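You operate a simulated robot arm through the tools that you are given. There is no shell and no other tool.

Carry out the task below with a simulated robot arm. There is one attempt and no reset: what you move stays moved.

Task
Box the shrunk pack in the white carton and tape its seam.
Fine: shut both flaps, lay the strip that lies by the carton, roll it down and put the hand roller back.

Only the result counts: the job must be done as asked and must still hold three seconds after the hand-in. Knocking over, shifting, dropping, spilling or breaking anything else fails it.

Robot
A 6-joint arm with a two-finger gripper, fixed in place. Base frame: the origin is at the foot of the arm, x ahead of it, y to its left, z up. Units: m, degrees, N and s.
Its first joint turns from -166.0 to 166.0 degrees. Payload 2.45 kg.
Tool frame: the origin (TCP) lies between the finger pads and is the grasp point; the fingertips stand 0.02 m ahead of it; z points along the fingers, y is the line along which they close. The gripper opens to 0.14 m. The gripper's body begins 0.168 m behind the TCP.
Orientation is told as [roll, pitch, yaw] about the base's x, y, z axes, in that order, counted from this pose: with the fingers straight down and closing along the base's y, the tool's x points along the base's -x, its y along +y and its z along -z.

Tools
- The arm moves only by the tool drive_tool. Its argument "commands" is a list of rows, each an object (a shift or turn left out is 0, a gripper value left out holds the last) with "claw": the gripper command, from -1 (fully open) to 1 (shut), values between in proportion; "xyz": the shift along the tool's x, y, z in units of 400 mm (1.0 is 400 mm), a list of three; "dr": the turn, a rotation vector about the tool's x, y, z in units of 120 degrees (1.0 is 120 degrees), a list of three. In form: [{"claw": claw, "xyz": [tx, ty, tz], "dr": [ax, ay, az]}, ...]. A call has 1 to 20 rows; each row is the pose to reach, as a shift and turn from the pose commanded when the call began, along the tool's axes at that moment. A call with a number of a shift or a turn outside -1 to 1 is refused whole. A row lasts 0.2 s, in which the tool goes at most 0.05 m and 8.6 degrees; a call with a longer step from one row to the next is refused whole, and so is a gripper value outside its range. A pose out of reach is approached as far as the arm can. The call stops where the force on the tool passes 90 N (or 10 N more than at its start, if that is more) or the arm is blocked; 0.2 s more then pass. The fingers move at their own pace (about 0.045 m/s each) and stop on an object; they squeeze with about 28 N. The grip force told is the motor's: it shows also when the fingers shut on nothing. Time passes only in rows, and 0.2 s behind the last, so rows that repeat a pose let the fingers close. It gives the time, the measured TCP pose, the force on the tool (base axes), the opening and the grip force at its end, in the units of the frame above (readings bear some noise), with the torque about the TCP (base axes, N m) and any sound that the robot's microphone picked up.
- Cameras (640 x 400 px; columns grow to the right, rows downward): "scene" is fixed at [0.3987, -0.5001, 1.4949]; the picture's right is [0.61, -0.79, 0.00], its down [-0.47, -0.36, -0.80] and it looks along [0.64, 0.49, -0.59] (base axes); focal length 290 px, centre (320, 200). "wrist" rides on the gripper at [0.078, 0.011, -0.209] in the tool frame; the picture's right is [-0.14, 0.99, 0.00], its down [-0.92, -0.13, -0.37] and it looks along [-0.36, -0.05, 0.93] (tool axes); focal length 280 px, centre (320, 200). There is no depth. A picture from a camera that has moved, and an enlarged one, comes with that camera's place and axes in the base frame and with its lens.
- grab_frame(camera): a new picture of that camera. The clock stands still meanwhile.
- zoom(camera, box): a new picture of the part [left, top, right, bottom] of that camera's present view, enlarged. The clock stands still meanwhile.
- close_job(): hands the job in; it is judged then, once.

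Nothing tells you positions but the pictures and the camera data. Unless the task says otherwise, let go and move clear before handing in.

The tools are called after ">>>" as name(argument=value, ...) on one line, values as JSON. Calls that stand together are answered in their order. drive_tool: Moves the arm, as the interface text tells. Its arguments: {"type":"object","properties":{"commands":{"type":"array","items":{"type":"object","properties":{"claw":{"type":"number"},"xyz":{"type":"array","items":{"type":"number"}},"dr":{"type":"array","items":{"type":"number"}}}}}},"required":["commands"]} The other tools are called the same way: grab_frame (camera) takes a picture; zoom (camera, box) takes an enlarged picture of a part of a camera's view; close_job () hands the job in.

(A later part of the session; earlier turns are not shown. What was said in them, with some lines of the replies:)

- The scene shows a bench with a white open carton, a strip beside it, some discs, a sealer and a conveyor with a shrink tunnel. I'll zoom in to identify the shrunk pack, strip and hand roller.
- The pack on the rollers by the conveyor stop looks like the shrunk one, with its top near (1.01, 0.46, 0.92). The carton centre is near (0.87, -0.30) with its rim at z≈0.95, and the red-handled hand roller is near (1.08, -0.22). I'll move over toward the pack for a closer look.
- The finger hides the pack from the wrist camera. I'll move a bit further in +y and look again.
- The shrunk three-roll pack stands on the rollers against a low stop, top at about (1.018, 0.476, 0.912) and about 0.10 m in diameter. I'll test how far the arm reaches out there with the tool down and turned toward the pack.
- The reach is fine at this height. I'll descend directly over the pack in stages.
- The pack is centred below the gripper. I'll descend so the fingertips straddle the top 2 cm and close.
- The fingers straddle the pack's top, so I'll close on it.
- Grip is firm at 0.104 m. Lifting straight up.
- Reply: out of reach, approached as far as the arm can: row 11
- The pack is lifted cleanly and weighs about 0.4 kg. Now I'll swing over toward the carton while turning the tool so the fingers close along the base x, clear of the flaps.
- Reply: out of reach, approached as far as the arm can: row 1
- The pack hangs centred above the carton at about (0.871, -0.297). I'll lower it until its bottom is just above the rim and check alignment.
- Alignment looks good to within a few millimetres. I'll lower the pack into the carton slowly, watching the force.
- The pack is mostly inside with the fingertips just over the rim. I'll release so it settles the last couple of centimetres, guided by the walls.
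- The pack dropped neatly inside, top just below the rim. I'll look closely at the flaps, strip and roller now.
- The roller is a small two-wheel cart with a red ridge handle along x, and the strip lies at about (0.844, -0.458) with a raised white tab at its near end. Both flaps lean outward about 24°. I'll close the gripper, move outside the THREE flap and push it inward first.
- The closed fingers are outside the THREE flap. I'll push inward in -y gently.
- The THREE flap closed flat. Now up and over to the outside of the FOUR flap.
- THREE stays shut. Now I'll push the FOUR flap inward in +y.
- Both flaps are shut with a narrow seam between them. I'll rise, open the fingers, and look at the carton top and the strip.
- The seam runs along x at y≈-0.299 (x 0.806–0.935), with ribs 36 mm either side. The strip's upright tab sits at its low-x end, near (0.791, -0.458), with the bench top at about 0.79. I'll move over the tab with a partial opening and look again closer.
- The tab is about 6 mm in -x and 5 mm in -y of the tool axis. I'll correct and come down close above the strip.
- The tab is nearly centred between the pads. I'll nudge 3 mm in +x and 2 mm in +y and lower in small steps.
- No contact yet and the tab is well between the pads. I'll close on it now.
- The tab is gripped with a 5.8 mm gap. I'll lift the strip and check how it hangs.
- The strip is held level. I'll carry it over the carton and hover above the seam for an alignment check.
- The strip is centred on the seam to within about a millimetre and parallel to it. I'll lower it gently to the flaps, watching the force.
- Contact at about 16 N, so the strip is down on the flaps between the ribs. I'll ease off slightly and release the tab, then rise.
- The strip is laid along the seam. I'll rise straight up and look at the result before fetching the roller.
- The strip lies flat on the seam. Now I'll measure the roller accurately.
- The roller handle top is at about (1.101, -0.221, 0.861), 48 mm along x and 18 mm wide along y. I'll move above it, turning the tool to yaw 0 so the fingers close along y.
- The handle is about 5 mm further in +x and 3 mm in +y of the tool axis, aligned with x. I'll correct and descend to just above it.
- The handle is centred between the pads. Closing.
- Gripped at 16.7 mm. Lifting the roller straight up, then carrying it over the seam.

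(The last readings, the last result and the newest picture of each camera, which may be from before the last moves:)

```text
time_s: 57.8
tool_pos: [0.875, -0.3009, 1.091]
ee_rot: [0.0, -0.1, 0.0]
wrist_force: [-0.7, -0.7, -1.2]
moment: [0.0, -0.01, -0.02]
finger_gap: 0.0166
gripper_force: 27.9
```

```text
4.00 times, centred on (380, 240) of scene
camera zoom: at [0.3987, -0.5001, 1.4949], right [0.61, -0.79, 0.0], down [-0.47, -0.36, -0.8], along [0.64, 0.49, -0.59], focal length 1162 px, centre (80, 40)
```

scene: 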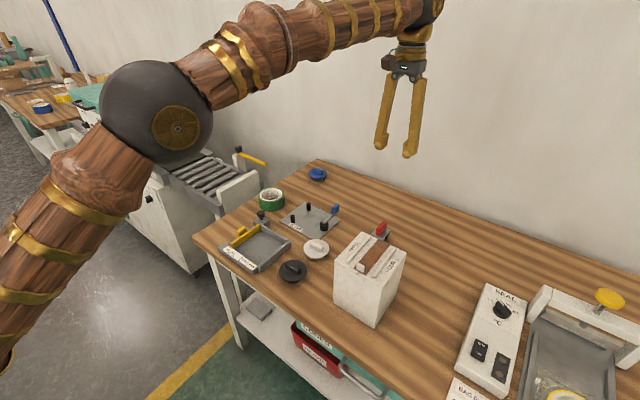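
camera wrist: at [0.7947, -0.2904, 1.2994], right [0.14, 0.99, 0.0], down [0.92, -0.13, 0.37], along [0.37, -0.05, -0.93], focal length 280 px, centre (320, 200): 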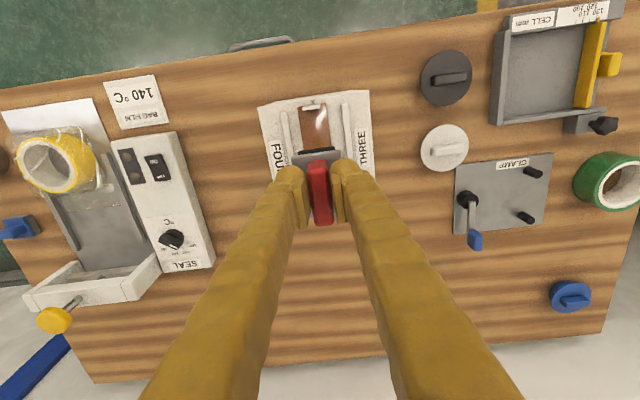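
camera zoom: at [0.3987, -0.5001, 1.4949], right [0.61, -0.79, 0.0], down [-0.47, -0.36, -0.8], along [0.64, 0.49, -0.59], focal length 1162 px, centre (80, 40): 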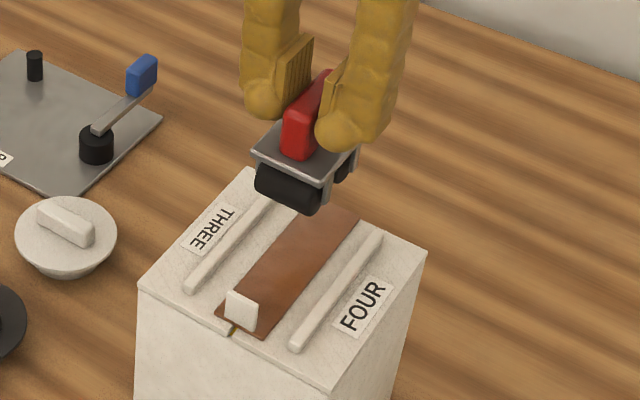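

The roller is over the strip, within 2 mm of its centreline. I'll shift 1.5 mm in -y and lower until just above the strip.

>>> drive_tool(commands=[{"claw": 1, "xyz": [0, -0.004, 0.04]}, {"xyz": [0, -0.004, 0.08]}, {"xyz": [0, -0.004, 0.12]}, {"xyz": [0, -0.004, 0.145]}, {"xyz": [0, -0.004, 0.145]}])

>>> zoom(camera="scene", box=[330, 200, 430, 290])

>>> zoom(camera="wrist", box=[220, 80, 420, 230])

```text
time_s: 59.0
tool_pos: [0.8758, -0.3028, 1.0329]
ee_rot: [0.0, -0.1, 0.0]
wrist_force: [-0.2, 0.4, -1.6]
moment: [0.03, 0.01, 0.0]
finger_gap: 0.0169
gripper_force: 28.1
```

```text
4.44 times, centred on (380, 245) of scene
camera zoom: at [0.3987, -0.5001, 1.4949], right [0.61, -0.79, 0.0], down [-0.47, -0.36, -0.8], along [0.64, 0.49, -0.59], focal length 1291 px, centre (53, 0)
```

zoom: 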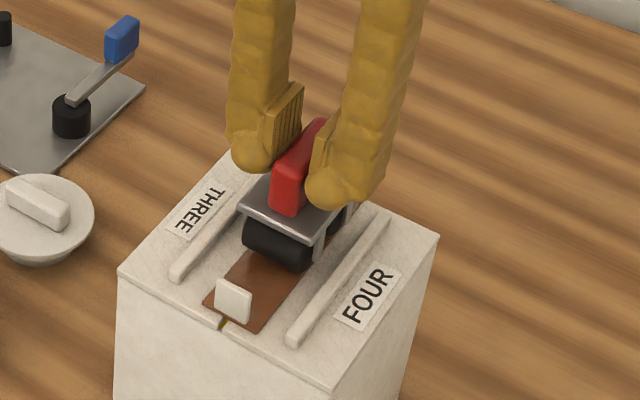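

```text
2.67 times, centred on (320, 155) of wrist
camera zoom: at [0.7963, -0.2922, 1.2409], right [0.14, 0.99, 0.0], down [0.92, -0.13, 0.37], along [0.37, -0.05, -0.93], focal length 748 px, centre (320, 320)
```

zoom: 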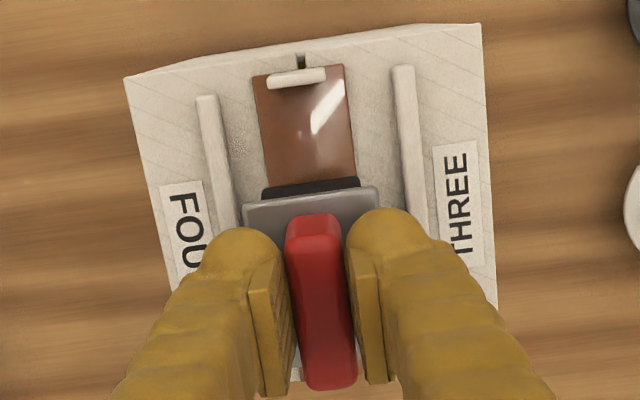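

Nearly down. Now small steps to make contact.

>>> drive_tool(commands=[{"claw": 1, "xyz": [0, 0, 0.005]}, {"xyz": [0, 0, 0.01]}, {"xyz": [0, 0, 0.01]}])

```text
time_s: 59.8
tool_pos: [0.876, -0.3014, 1.0291]
ee_rot: [-0.1, -0.1, 0.0]
wrist_force: [0.6, 0.0, 3.2]
moment: [-0.04, -0.03, -0.03]
finger_gap: 0.0168
gripper_force: 28.2
```

>>> drive_tool(commands=[{"claw": 1, "xyz": [0, 0, 0.0025]}, {"xyz": [0, 0, 0.005]}, {"xyz": [0, 0, 0.005]}])

```text
time_s: 60.6
tool_pos: [0.8743, -0.3017, 1.0281]
ee_rot: [0.1, -0.1, 0.1]
wrist_force: [-0.3, -0.2, 23.4]
moment: [-0.04, -0.06, -0.01]
finger_gap: 0.0168
gripper_force: 28.1
```

Pressing at about 23 N with both drums on the strip. I'll roll toward the tab first, stopping short of it.

>>> drive_tool(commands=[{"claw": 1, "xyz": [0.012, 0, 0]}, {"xyz": [0.024, 0, 0]}, {"xyz": [0.036, 0, 0]}, {"xyz": [0.048, 0, 0]}, {"xyz": [0.055, 0, 0]}])

>>> zoom(camera="wrist", box=[220, 80, 420, 230])

>>> zoom(camera="scene", box=[330, 200, 430, 290])

```text
time_s: 61.8
tool_pos: [0.8538, -0.302, 1.0291]
ee_rot: [0.0, 0.0, 0.0]
wrist_force: [-0.6, -0.8, 11.1]
moment: [0.02, -0.07, 0.0]
finger_gap: 0.0167
gripper_force: 28.3
```

```text
2.67 times, centred on (320, 155) of wrist
camera zoom: at [0.7738, -0.2922, 1.2363], right [0.14, 0.99, 0.0], down [0.92, -0.13, 0.37], along [0.37, -0.05, -0.93], focal length 748 px, centre (320, 320)
```

zoom: 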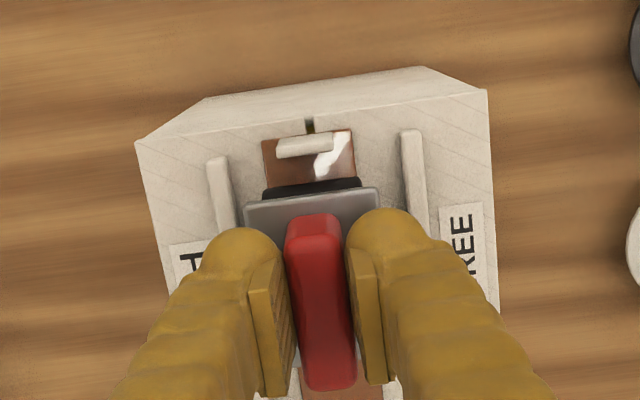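

```text
4.44 times, centred on (380, 245) of scene
camera zoom: at [0.3987, -0.5001, 1.4949], right [0.61, -0.79, 0.0], down [-0.47, -0.36, -0.8], along [0.64, 0.49, -0.59], focal length 1291 px, centre (53, 0)
```

zoom: 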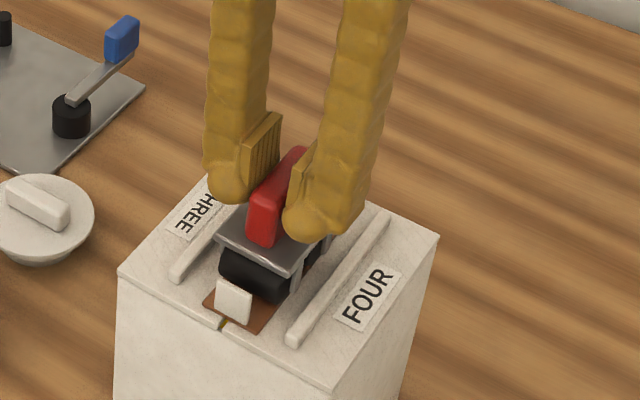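

Rolling is smooth with about 8 mm left before the tab. I'll press 1 mm more, go 5 mm nearer the tab, then roll to the far end.

>>> drive_tool(commands=[{"claw": 1, "xyz": [0.004, 0, 0.0025]}, {"xyz": [0.008, 0, 0.0025]}, {"xyz": [0.0125, 0, 0.0025]}, {"xyz": [0.0125, 0, 0.0025]}])

```text
time_s: 62.8
tool_pos: [0.8486, -0.3018, 1.0268]
ee_rot: [0.0, -0.1, 0.0]
wrist_force: [-1.7, 0.0, 23.0]
moment: [-0.05, -0.09, -0.01]
finger_gap: 0.0167
gripper_force: 28.0
```

>>> drive_tool(commands=[{"claw": 1, "xyz": [-0.015, 0, 0]}, {"xyz": [-0.03, 0, 0]}, {"xyz": [-0.045, 0, 0]}, {"xyz": [-0.06, 0, 0]}, {"xyz": [-0.075, 0, 0]}, {"xyz": [-0.09, 0, 0]}, {"xyz": [-0.105, 0, 0]}, {"xyz": [-0.12, 0, 0]}, {"xyz": [-0.135, 0, 0]}, {"xyz": [-0.15, 0, 0]}, {"xyz": [-0.16, 0, 0]}, {"xyz": [-0.16, 0, 0]}])

>>> zoom(camera="wrist", box=[220, 60, 420, 210])

>>> zoom(camera="scene", box=[330, 200, 430, 290])

```text
time_s: 65.4
tool_pos: [0.9114, -0.3014, 1.0261]
ee_rot: [-0.1, -0.1, 0.0]
wrist_force: [-0.6, -1.1, 15.2]
moment: [-0.03, 0.05, 0.03]
finger_gap: 0.0166
gripper_force: 28.2
```

```text
2.67 times, centred on (320, 135) of wrist
camera zoom: at [0.8319, -0.291, 1.2353], right [0.14, 0.99, 0.0], down [0.92, -0.13, 0.37], along [0.37, -0.05, -0.93], focal length 748 px, centre (320, 373)
```

zoom: 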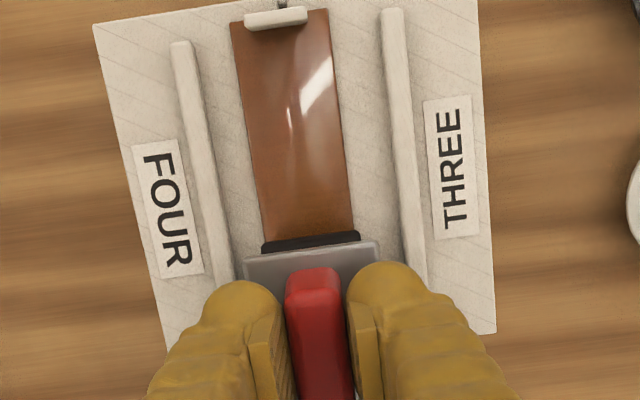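

```text
4.44 times, centred on (380, 245) of scene
camera zoom: at [0.3987, -0.5001, 1.4949], right [0.61, -0.79, 0.0], down [-0.47, -0.36, -0.8], along [0.64, 0.49, -0.59], focal length 1291 px, centre (53, 0)
```

zoom: 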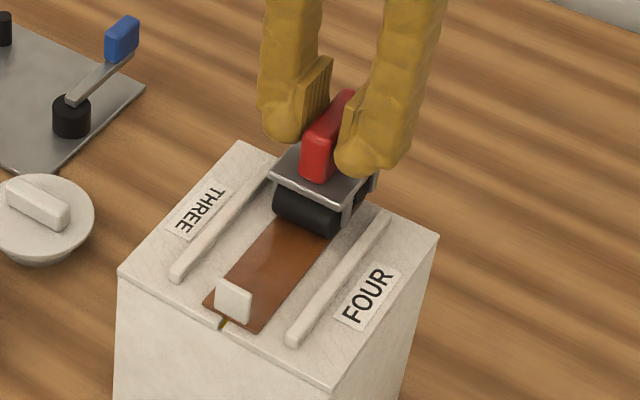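

Force held at about 15 N along the way. I'll continue slightly past the far end, then roll all the way back toward the tab for a second pass.

>>> drive_tool(commands=[{"claw": 1, "xyz": [-0.012, 0, 0.001]}, {"xyz": [-0.024, 0, 0.001]}, {"xyz": [-0.036, 0, 0.001]}, {"xyz": [-0.045, 0, 0.001]}, {"xyz": [-0.045, 0, 0.001]}])

>>> zoom(camera="scene", box=[330, 200, 430, 290])

```text
time_s: 66.6
tool_pos: [0.9312, -0.3028, 1.0256]
ee_rot: [0.0, -0.1, 0.0]
wrist_force: [-0.3, 1.2, 14.4]
moment: [0.0, 0.2, 0.01]
finger_gap: 0.0169
gripper_force: 27.8
```

```text
4.44 times, centred on (380, 245) of scene
camera zoom: at [0.3987, -0.5001, 1.4949], right [0.61, -0.79, 0.0], down [-0.47, -0.36, -0.8], along [0.64, 0.49, -0.59], focal length 1291 px, centre (53, 0)
```

zoom: 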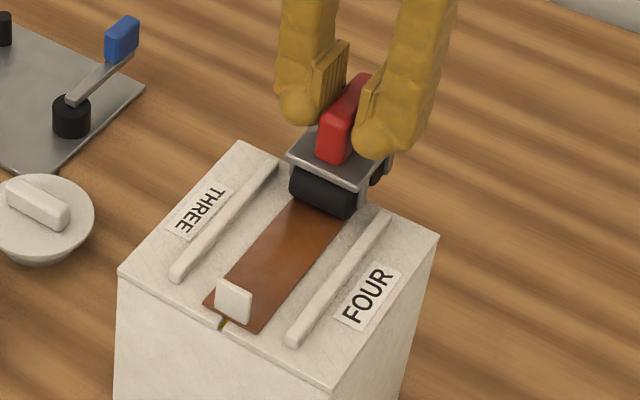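

The strip looks smoother and darker where rolled. Now the return pass to the tab end with slightly more pressure.

>>> drive_tool(commands=[{"claw": 1, "xyz": [0.016, 0, 0.001]}, {"xyz": [0.032, 0, 0.002]}, {"xyz": [0.048, 0, 0.002]}, {"xyz": [0.064, 0, 0.002]}, {"xyz": [0.08, 0, 0.002]}, {"xyz": [0.096, 0, 0.002]}, {"xyz": [0.112, 0, 0.002]}, {"xyz": [0.128, 0, 0.002]}, {"xyz": [0.144, 0, 0.002]}, {"xyz": [0.16, 0, 0.002]}, {"xyz": [0.176, 0, 0.002]}, {"xyz": [0.192, 0, 0.002]}, {"xyz": [0.205, 0, 0.002]}, {"xyz": [0.21, 0, 0.002]}, {"xyz": [0.21, 0, 0.002]}])

>>> zoom(camera="wrist", box=[220, 80, 420, 230])

>>> zoom(camera="scene", box=[330, 200, 430, 290])

```text
time_s: 69.8
tool_pos: [0.8474, -0.3012, 1.026]
ee_rot: [0.0, -0.1, 0.0]
wrist_force: [0.5, -0.7, 6.9]
moment: [-0.02, -0.05, 0.0]
finger_gap: 0.0167
gripper_force: 28.1
```

```text
2.67 times, centred on (320, 155) of wrist
camera zoom: at [0.7676, -0.2908, 1.2338], right [0.14, 0.99, 0.0], down [0.92, -0.13, 0.37], along [0.37, -0.05, -0.93], focal length 748 px, centre (320, 320)
```

zoom: 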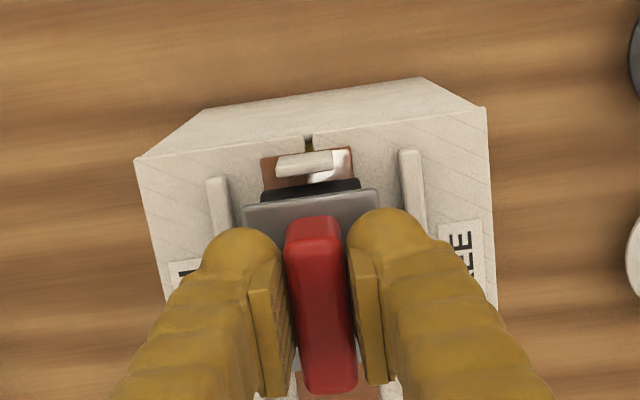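

```text
4.44 times, centred on (380, 245) of scene
camera zoom: at [0.3987, -0.5001, 1.4949], right [0.61, -0.79, 0.0], down [-0.47, -0.36, -0.8], along [0.64, 0.49, -0.59], focal length 1291 px, centre (53, 0)
```

zoom: 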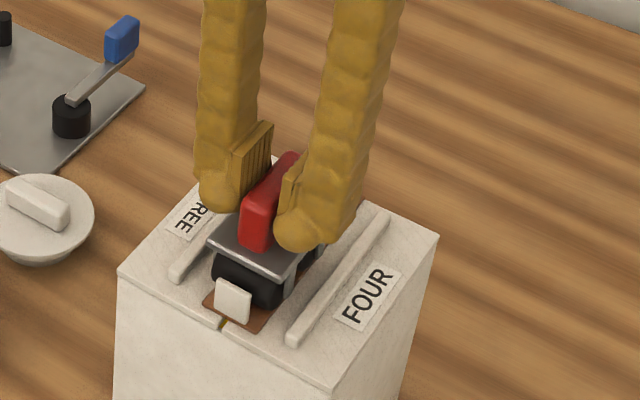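

Pressure dropped to about 7 N here, so I'll press in again and make one more firm forward pass.

>>> drive_tool(commands=[{"claw": 1, "xyz": [0, 0, 0.002]}, {"xyz": [0, 0, 0.004]}, {"xyz": [0, 0, 0.004]}])

```text
time_s: 70.6
tool_pos: [0.8463, -0.3025, 1.0247]
ee_rot: [0.0, -0.1, -0.1]
wrist_force: [1.0, 0.0, 21.6]
moment: [0.01, -0.1, 0.03]
finger_gap: 0.0169
gripper_force: 27.8
```

>>> drive_tool(commands=[{"claw": 1, "xyz": [-0.015, 0, 0.001]}, {"xyz": [-0.03, 0, 0.002]}, {"xyz": [-0.045, 0, 0.002]}, {"xyz": [-0.06, 0, 0.002]}, {"xyz": [-0.075, 0, 0.002]}, {"xyz": [-0.09, 0, 0.002]}, {"xyz": [-0.105, 0, 0.002]}, {"xyz": [-0.12, 0, 0.002]}, {"xyz": [-0.135, 0, 0.002]}, {"xyz": [-0.15, 0, 0.002]}, {"xyz": [-0.165, 0, 0.002]}, {"xyz": [-0.18, 0, 0.002]}, {"xyz": [-0.18, 0, 0.002]}])

>>> zoom(camera="scene", box=[330, 200, 430, 290])

```text
time_s: 73.4
tool_pos: [0.9169, -0.3006, 1.0231]
ee_rot: [0.0, 0.0, 0.0]
wrist_force: [0.2, -0.9, 12.6]
moment: [-0.07, 0.16, 0.03]
finger_gap: 0.017
gripper_force: 28.3
```

```text
4.44 times, centred on (380, 245) of scene
camera zoom: at [0.3987, -0.5001, 1.4949], right [0.61, -0.79, 0.0], down [-0.47, -0.36, -0.8], along [0.64, 0.49, -0.59], focal length 1291 px, centre (53, 0)
```

zoom: 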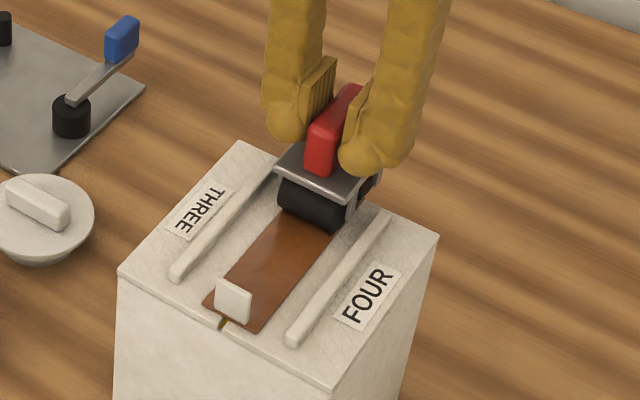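

Three passes done. Now I'll lift the roller off and check the strip and flaps before returning it.

>>> drive_tool(commands=[{"claw": 1, "xyz": [0, 0, -0.02]}, {"xyz": [0, 0, -0.06]}, {"xyz": [0, 0, -0.1]}, {"xyz": [0, 0, -0.14]}, {"xyz": [0, 0, -0.1715]}, {"xyz": [0, 0, -0.1715]}])

>>> zoom(camera="scene", box=[330, 190, 430, 290])

>>> grab_frame(camera="wrist")

```text
time_s: 74.8
tool_pos: [0.9177, -0.3013, 1.0925]
ee_rot: [0.0, -0.1, 0.0]
wrist_force: [0.0, -1.1, -1.3]
moment: [-0.02, 0.02, -0.01]
finger_gap: 0.017
gripper_force: 28.0
```

```text
4.00 times, centred on (380, 240) of scene
camera zoom: at [0.3987, -0.5001, 1.4949], right [0.61, -0.79, 0.0], down [-0.47, -0.36, -0.8], along [0.64, 0.49, -0.59], focal length 1162 px, centre (80, 40)
```

zoom: 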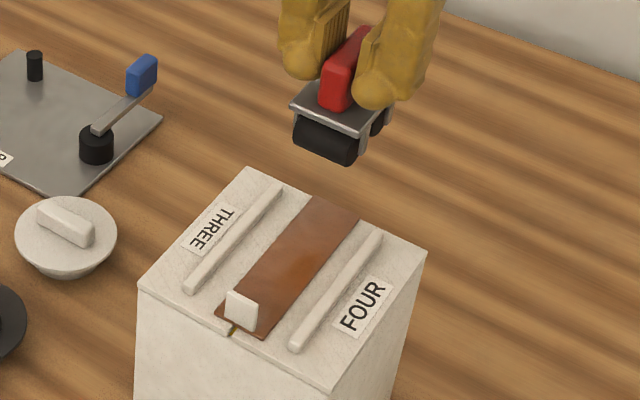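

```text
taken
camera wrist: at [0.8383, -0.2905, 1.3001], right [0.14, 0.99, 0.0], down [0.92, -0.13, 0.37], along [0.37, -0.05, -0.93], focal length 280 px, centre (320, 200)
```

wrist: 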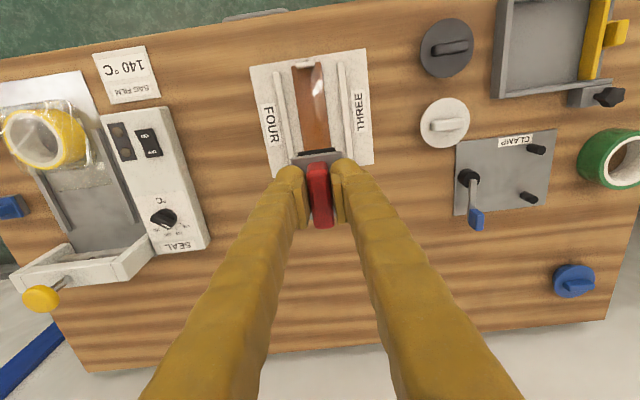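

>>> zoom(camera="scene", box=[350, 232, 410, 278])

>>> zoom(camera="wrist", box=[240, 40, 390, 180])

```text
8.70 times, centred on (380, 255) of scene
camera zoom: at [0.3987, -0.5001, 1.4949], right [0.61, -0.79, 0.0], down [-0.47, -0.36, -0.8], along [0.64, 0.49, -0.59], focal length 2526 px, centre (-202, -278)
```

zoom: 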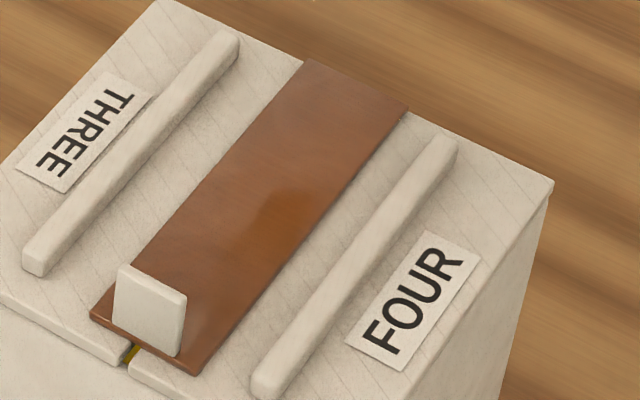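

```text
2.86 times, centred on (315, 110) of wrist
camera zoom: at [0.8383, -0.2905, 1.3001], right [0.14, 0.99, 0.0], down [0.92, -0.13, 0.37], along [0.37, -0.05, -0.93], focal length 801 px, centre (334, 457)
```

zoom: 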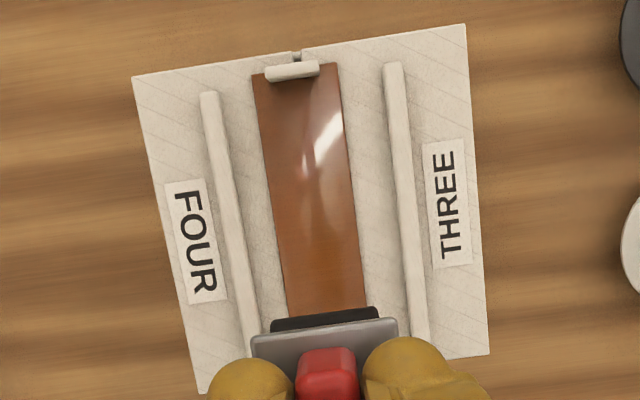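

The strip's finish has changed to a uniform glossy brown, consistent with being rolled down. Now I'll carry the roller back to above its original spot.

>>> drive_tool(commands=[{"claw": 1, "xyz": [-0.06, 0.026, 0]}, {"xyz": [-0.13, 0.056, 0]}, {"xyz": [-0.2, 0.087, 0]}, {"xyz": [-0.27, 0.117, 0]}, {"xyz": [-0.34, 0.148, 0]}, {"xyz": [-0.41, 0.178, 0]}, {"xyz": [-0.4685, 0.204, 0]}, {"xyz": [-0.4685, 0.204, 0]}])

>>> grab_frame(camera="wrist")

>>> zoom(camera="scene", box=[380, 140, 420, 190])

```text
time_s: 76.6
tool_pos: [1.1045, -0.2212, 1.0926]
ee_rot: [0.0, -0.1, 0.0]
wrist_force: [-0.5, -0.1, -0.8]
moment: [0.0, 0.01, 0.01]
finger_gap: 0.0169
gripper_force: 27.8
```

```text
taken
camera wrist: at [1.025, -0.2106, 1.3009], right [0.14, 0.99, 0.0], down [0.92, -0.13, 0.37], along [0.37, -0.05, -0.93], focal length 280 px, centre (320, 200)
```

wrist: 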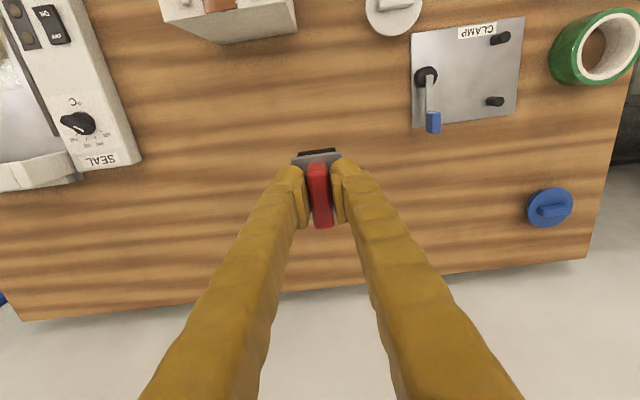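

```text
8.00 times, centred on (400, 165) of scene
camera zoom: at [0.3987, -0.5001, 1.4949], right [0.61, -0.79, 0.0], down [-0.47, -0.36, -0.8], along [0.64, 0.49, -0.59], focal length 2324 px, centre (-320, 480)
```

zoom: 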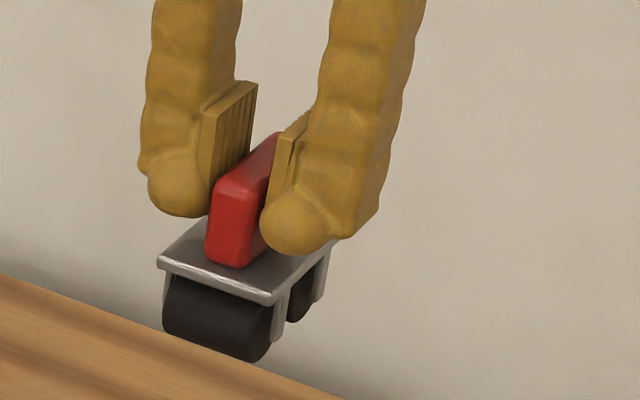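

Same spot as before the lift. Lowering to just above the bench.

>>> drive_tool(commands=[{"claw": 1, "xyz": [0, 0, 0.1]}, {"xyz": [0, 0, 0.2]}, {"xyz": [0, 0, 0.3]}, {"xyz": [0, 0, 0.4]}, {"xyz": [0, 0, 0.5]}, {"xyz": [0, 0, 0.57]}, {"xyz": [0, 0, 0.595]}, {"xyz": [0, 0, 0.595]}])

```text
time_s: 78.4
tool_pos: [1.1058, -0.2195, 0.8543]
ee_rot: [0.0, -0.1, 0.0]
wrist_force: [0.1, 0.3, -1.2]
moment: [-0.01, 0.01, -0.01]
finger_gap: 0.0168
gripper_force: 27.9
```

>>> drive_tool(commands=[{"claw": 1, "xyz": [0, 0, 0.005]}, {"xyz": [0, 0, 0.008]}, {"xyz": [0, 0, 0.008]}])

```text
time_s: 79.2
tool_pos: [1.1044, -0.2194, 0.8511]
ee_rot: [0.0, -0.1, 0.0]
wrist_force: [0.1, 0.3, -1.6]
moment: [-0.01, 0.01, -0.01]
finger_gap: 0.0169
gripper_force: 27.9
```

>>> drive_tool(commands=[{"claw": 1, "xyz": [0, 0, 0.0025]}, {"xyz": [0, 0, 0.005]}, {"xyz": [0, 0, 0.005]}])

```text
time_s: 80.0
tool_pos: [1.1042, -0.2182, 0.8488]
ee_rot: [0.0, -0.2, 0.1]
wrist_force: [-0.5, 0.1, -1.1]
moment: [-0.01, 0.01, 0.03]
finger_gap: 0.0167
gripper_force: 27.5
```

>>> drive_tool(commands=[{"claw": 1, "xyz": [0, 0, 0.0025]}, {"xyz": [0, 0, 0.0035]}, {"xyz": [0, 0, 0.0035]}])

>>> zoom(camera="scene", box=[340, 195, 420, 255])

```text
time_s: 80.8
tool_pos: [1.1044, -0.2196, 0.8471]
ee_rot: [0.0, -0.1, 0.0]
wrist_force: [0.0, 1.8, 4.4]
moment: [0.04, 0.08, 0.02]
finger_gap: 0.0169
gripper_force: 28.2
```

```text
6.67 times, centred on (380, 225) of scene
camera zoom: at [0.3987, -0.5001, 1.4949], right [0.61, -0.79, 0.0], down [-0.47, -0.36, -0.8], along [0.64, 0.49, -0.59], focal length 1937 px, centre (-80, 33)
```

zoom: 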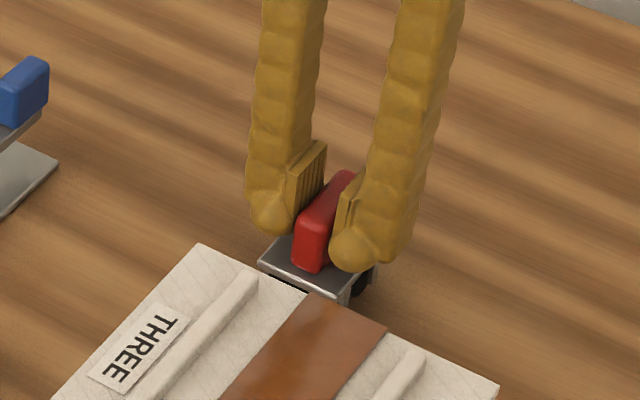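

The roller touches the bench at its original location. Releasing and rising straight up.

>>> drive_tool(commands=[{"claw": 0.2, "xyz": [0, 0, 0]}, {"xyz": [0, 0, 0]}, {"xyz": [0, 0, 0]}, {"xyz": [0, 0, 0]}, {"xyz": [0, 0, -0.03]}, {"xyz": [0, 0, -0.1]}, {"xyz": [0, 0, -0.2]}, {"xyz": [0, 0, -0.3]}, {"xyz": [0, 0, -0.4]}, {"xyz": [0, 0, -0.5]}, {"xyz": [0, 0, -0.6]}])

>>> zoom(camera="scene", box=[330, 190, 430, 260])

>>> grab_frame(camera="wrist")

>>> grab_frame(camera="scene")

```text
time_s: 83.2
tool_pos: [1.109, -0.2198, 1.0859]
ee_rot: [0.0, 0.1, 0.0]
wrist_force: [0.9, 0.4, -0.5]
moment: [0.0, 0.05, 0.01]
finger_gap: 0.0562
gripper_force: 0.0
```

```text
5.71 times, centred on (380, 225) of scene
camera zoom: at [0.3987, -0.5001, 1.4949], right [0.61, -0.79, 0.0], down [-0.47, -0.36, -0.8], along [0.64, 0.49, -0.59], focal length 1660 px, centre (-23, 57)
```

zoom: 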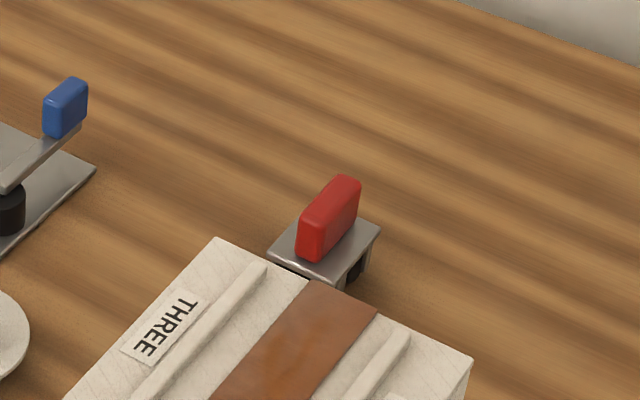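

```text
taken
camera wrist: at [1.0291, -0.2084, 1.2932], right [0.14, 0.99, 0.0], down [0.92, -0.13, 0.37], along [0.37, -0.05, -0.93], focal length 280 px, centre (320, 200)
```

wrist: 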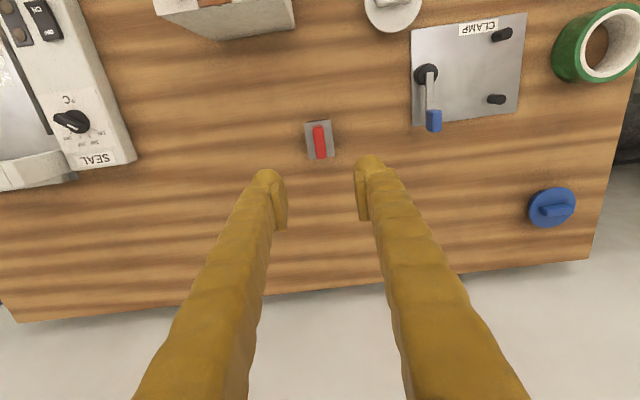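

```text
taken
```

scene: 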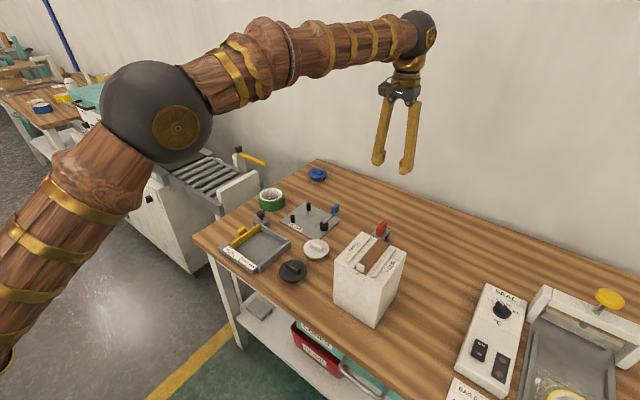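

The roller stands exactly where it was. I'll back off and take a last look at the carton from above.

>>> drive_tool(commands=[{"claw": -0.5, "xyz": [0.1, -0.02, -0.04]}, {"xyz": [0.2, -0.04, -0.08]}, {"xyz": [0.3, -0.08, -0.12]}, {"xyz": [0.4, -0.12, -0.16]}, {"xyz": [0.5, -0.16, -0.2]}, {"xyz": [0.6, -0.18, -0.24]}, {"xyz": [0.7, -0.2, -0.28]}, {"xyz": [0.8, -0.2, -0.32]}, {"xyz": [0.8, -0.2, -0.32]}])

>>> grab_frame(camera="wrist")

>>> zoom(camera="wrist", box=[240, 150, 400, 290])

>>> zoom(camera="scene", box=[320, 210, 430, 330])

```text
time_s: 85.2
tool_pos: [0.7853, -0.2995, 1.2142]
ee_rot: [0.0, -0.1, 0.0]
wrist_force: [0.1, -0.3, -0.3]
moment: [0.02, 0.03, 0.02]
finger_gap: 0.1047
gripper_force: 0.1
```

```text
taken
camera wrist: at [0.7057, -0.2888, 1.4222], right [0.14, 0.99, 0.0], down [0.92, -0.13, 0.37], along [0.37, -0.05, -0.93], focal length 280 px, centre (320, 200)
```

wrist: 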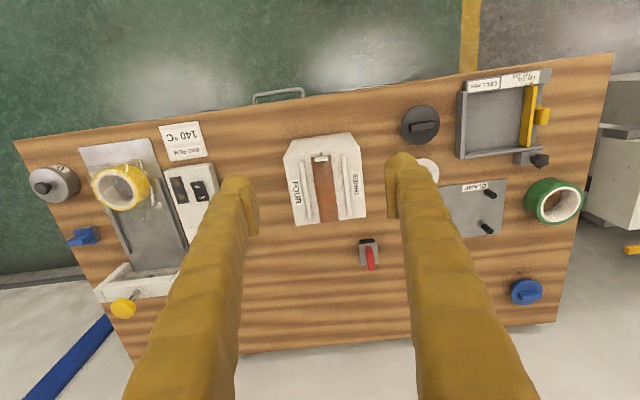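

```text
2.86 times, centred on (320, 220) of wrist
camera zoom: at [0.7057, -0.2888, 1.4222], right [0.14, 0.99, 0.0], down [0.92, -0.13, 0.37], along [0.37, -0.05, -0.93], focal length 801 px, centre (320, 143)
```

zoom: 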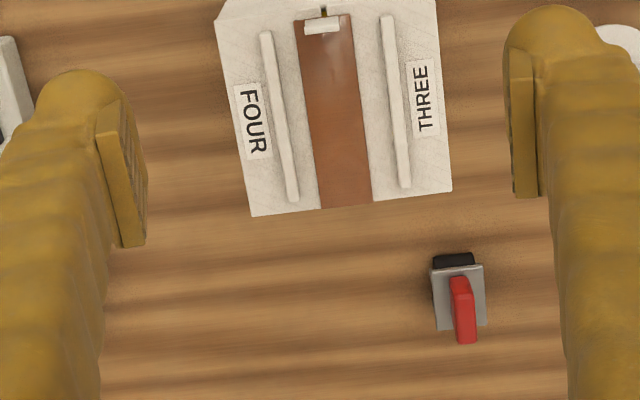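

```text
3.33 times, centred on (375, 270) of scene
camera zoom: at [0.3987, -0.5001, 1.4949], right [0.61, -0.79, 0.0], down [-0.47, -0.36, -0.8], along [0.64, 0.49, -0.59], focal length 968 px, centre (137, -33)
```

zoom: 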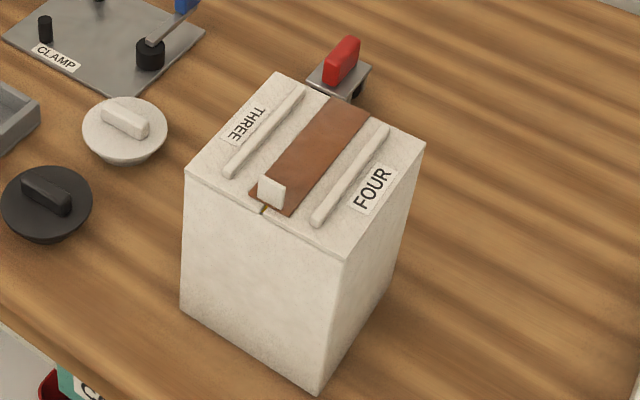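

Everything checks out in the pictures. The pack is in the carton, both flaps are flat, and the strip covers the seam after three rolling passes. The roller is back in its place, the carton hasn't shifted and the arm is clear, so I'm handing in.

>>> close_job()

```text
The job is handed in.
```

The shrunk pack is in the white carton, both flaps are shut, the strip is on the seam and rolled down, and the hand roller is back in its place. The job is handed in, but I haven't seen the verdict.

- **Pack:** it dropped the last 4 cm or so inside the carton walls. Its top sits just below the rim.
- **Flaps:** I closed THREE first, then FOUR. Both lie flat, and the last pictures show the carton hasn't moved.
- **Strip:** it is centred across the seam, flush with the far edge and about 6 mm short of the near edge, where the white tab stands.
- **Rolling:** I made three passes, with readings at the ends of the passes between about 7 and 23 N. The tab blocks the roller, so the last 1–2 cm of strip next to it was not rolled. I saw no lasting change in the strip that would confirm it is stuck down.
- **Roller:** it stands in the same spot as at the start. Nothing else was touched.
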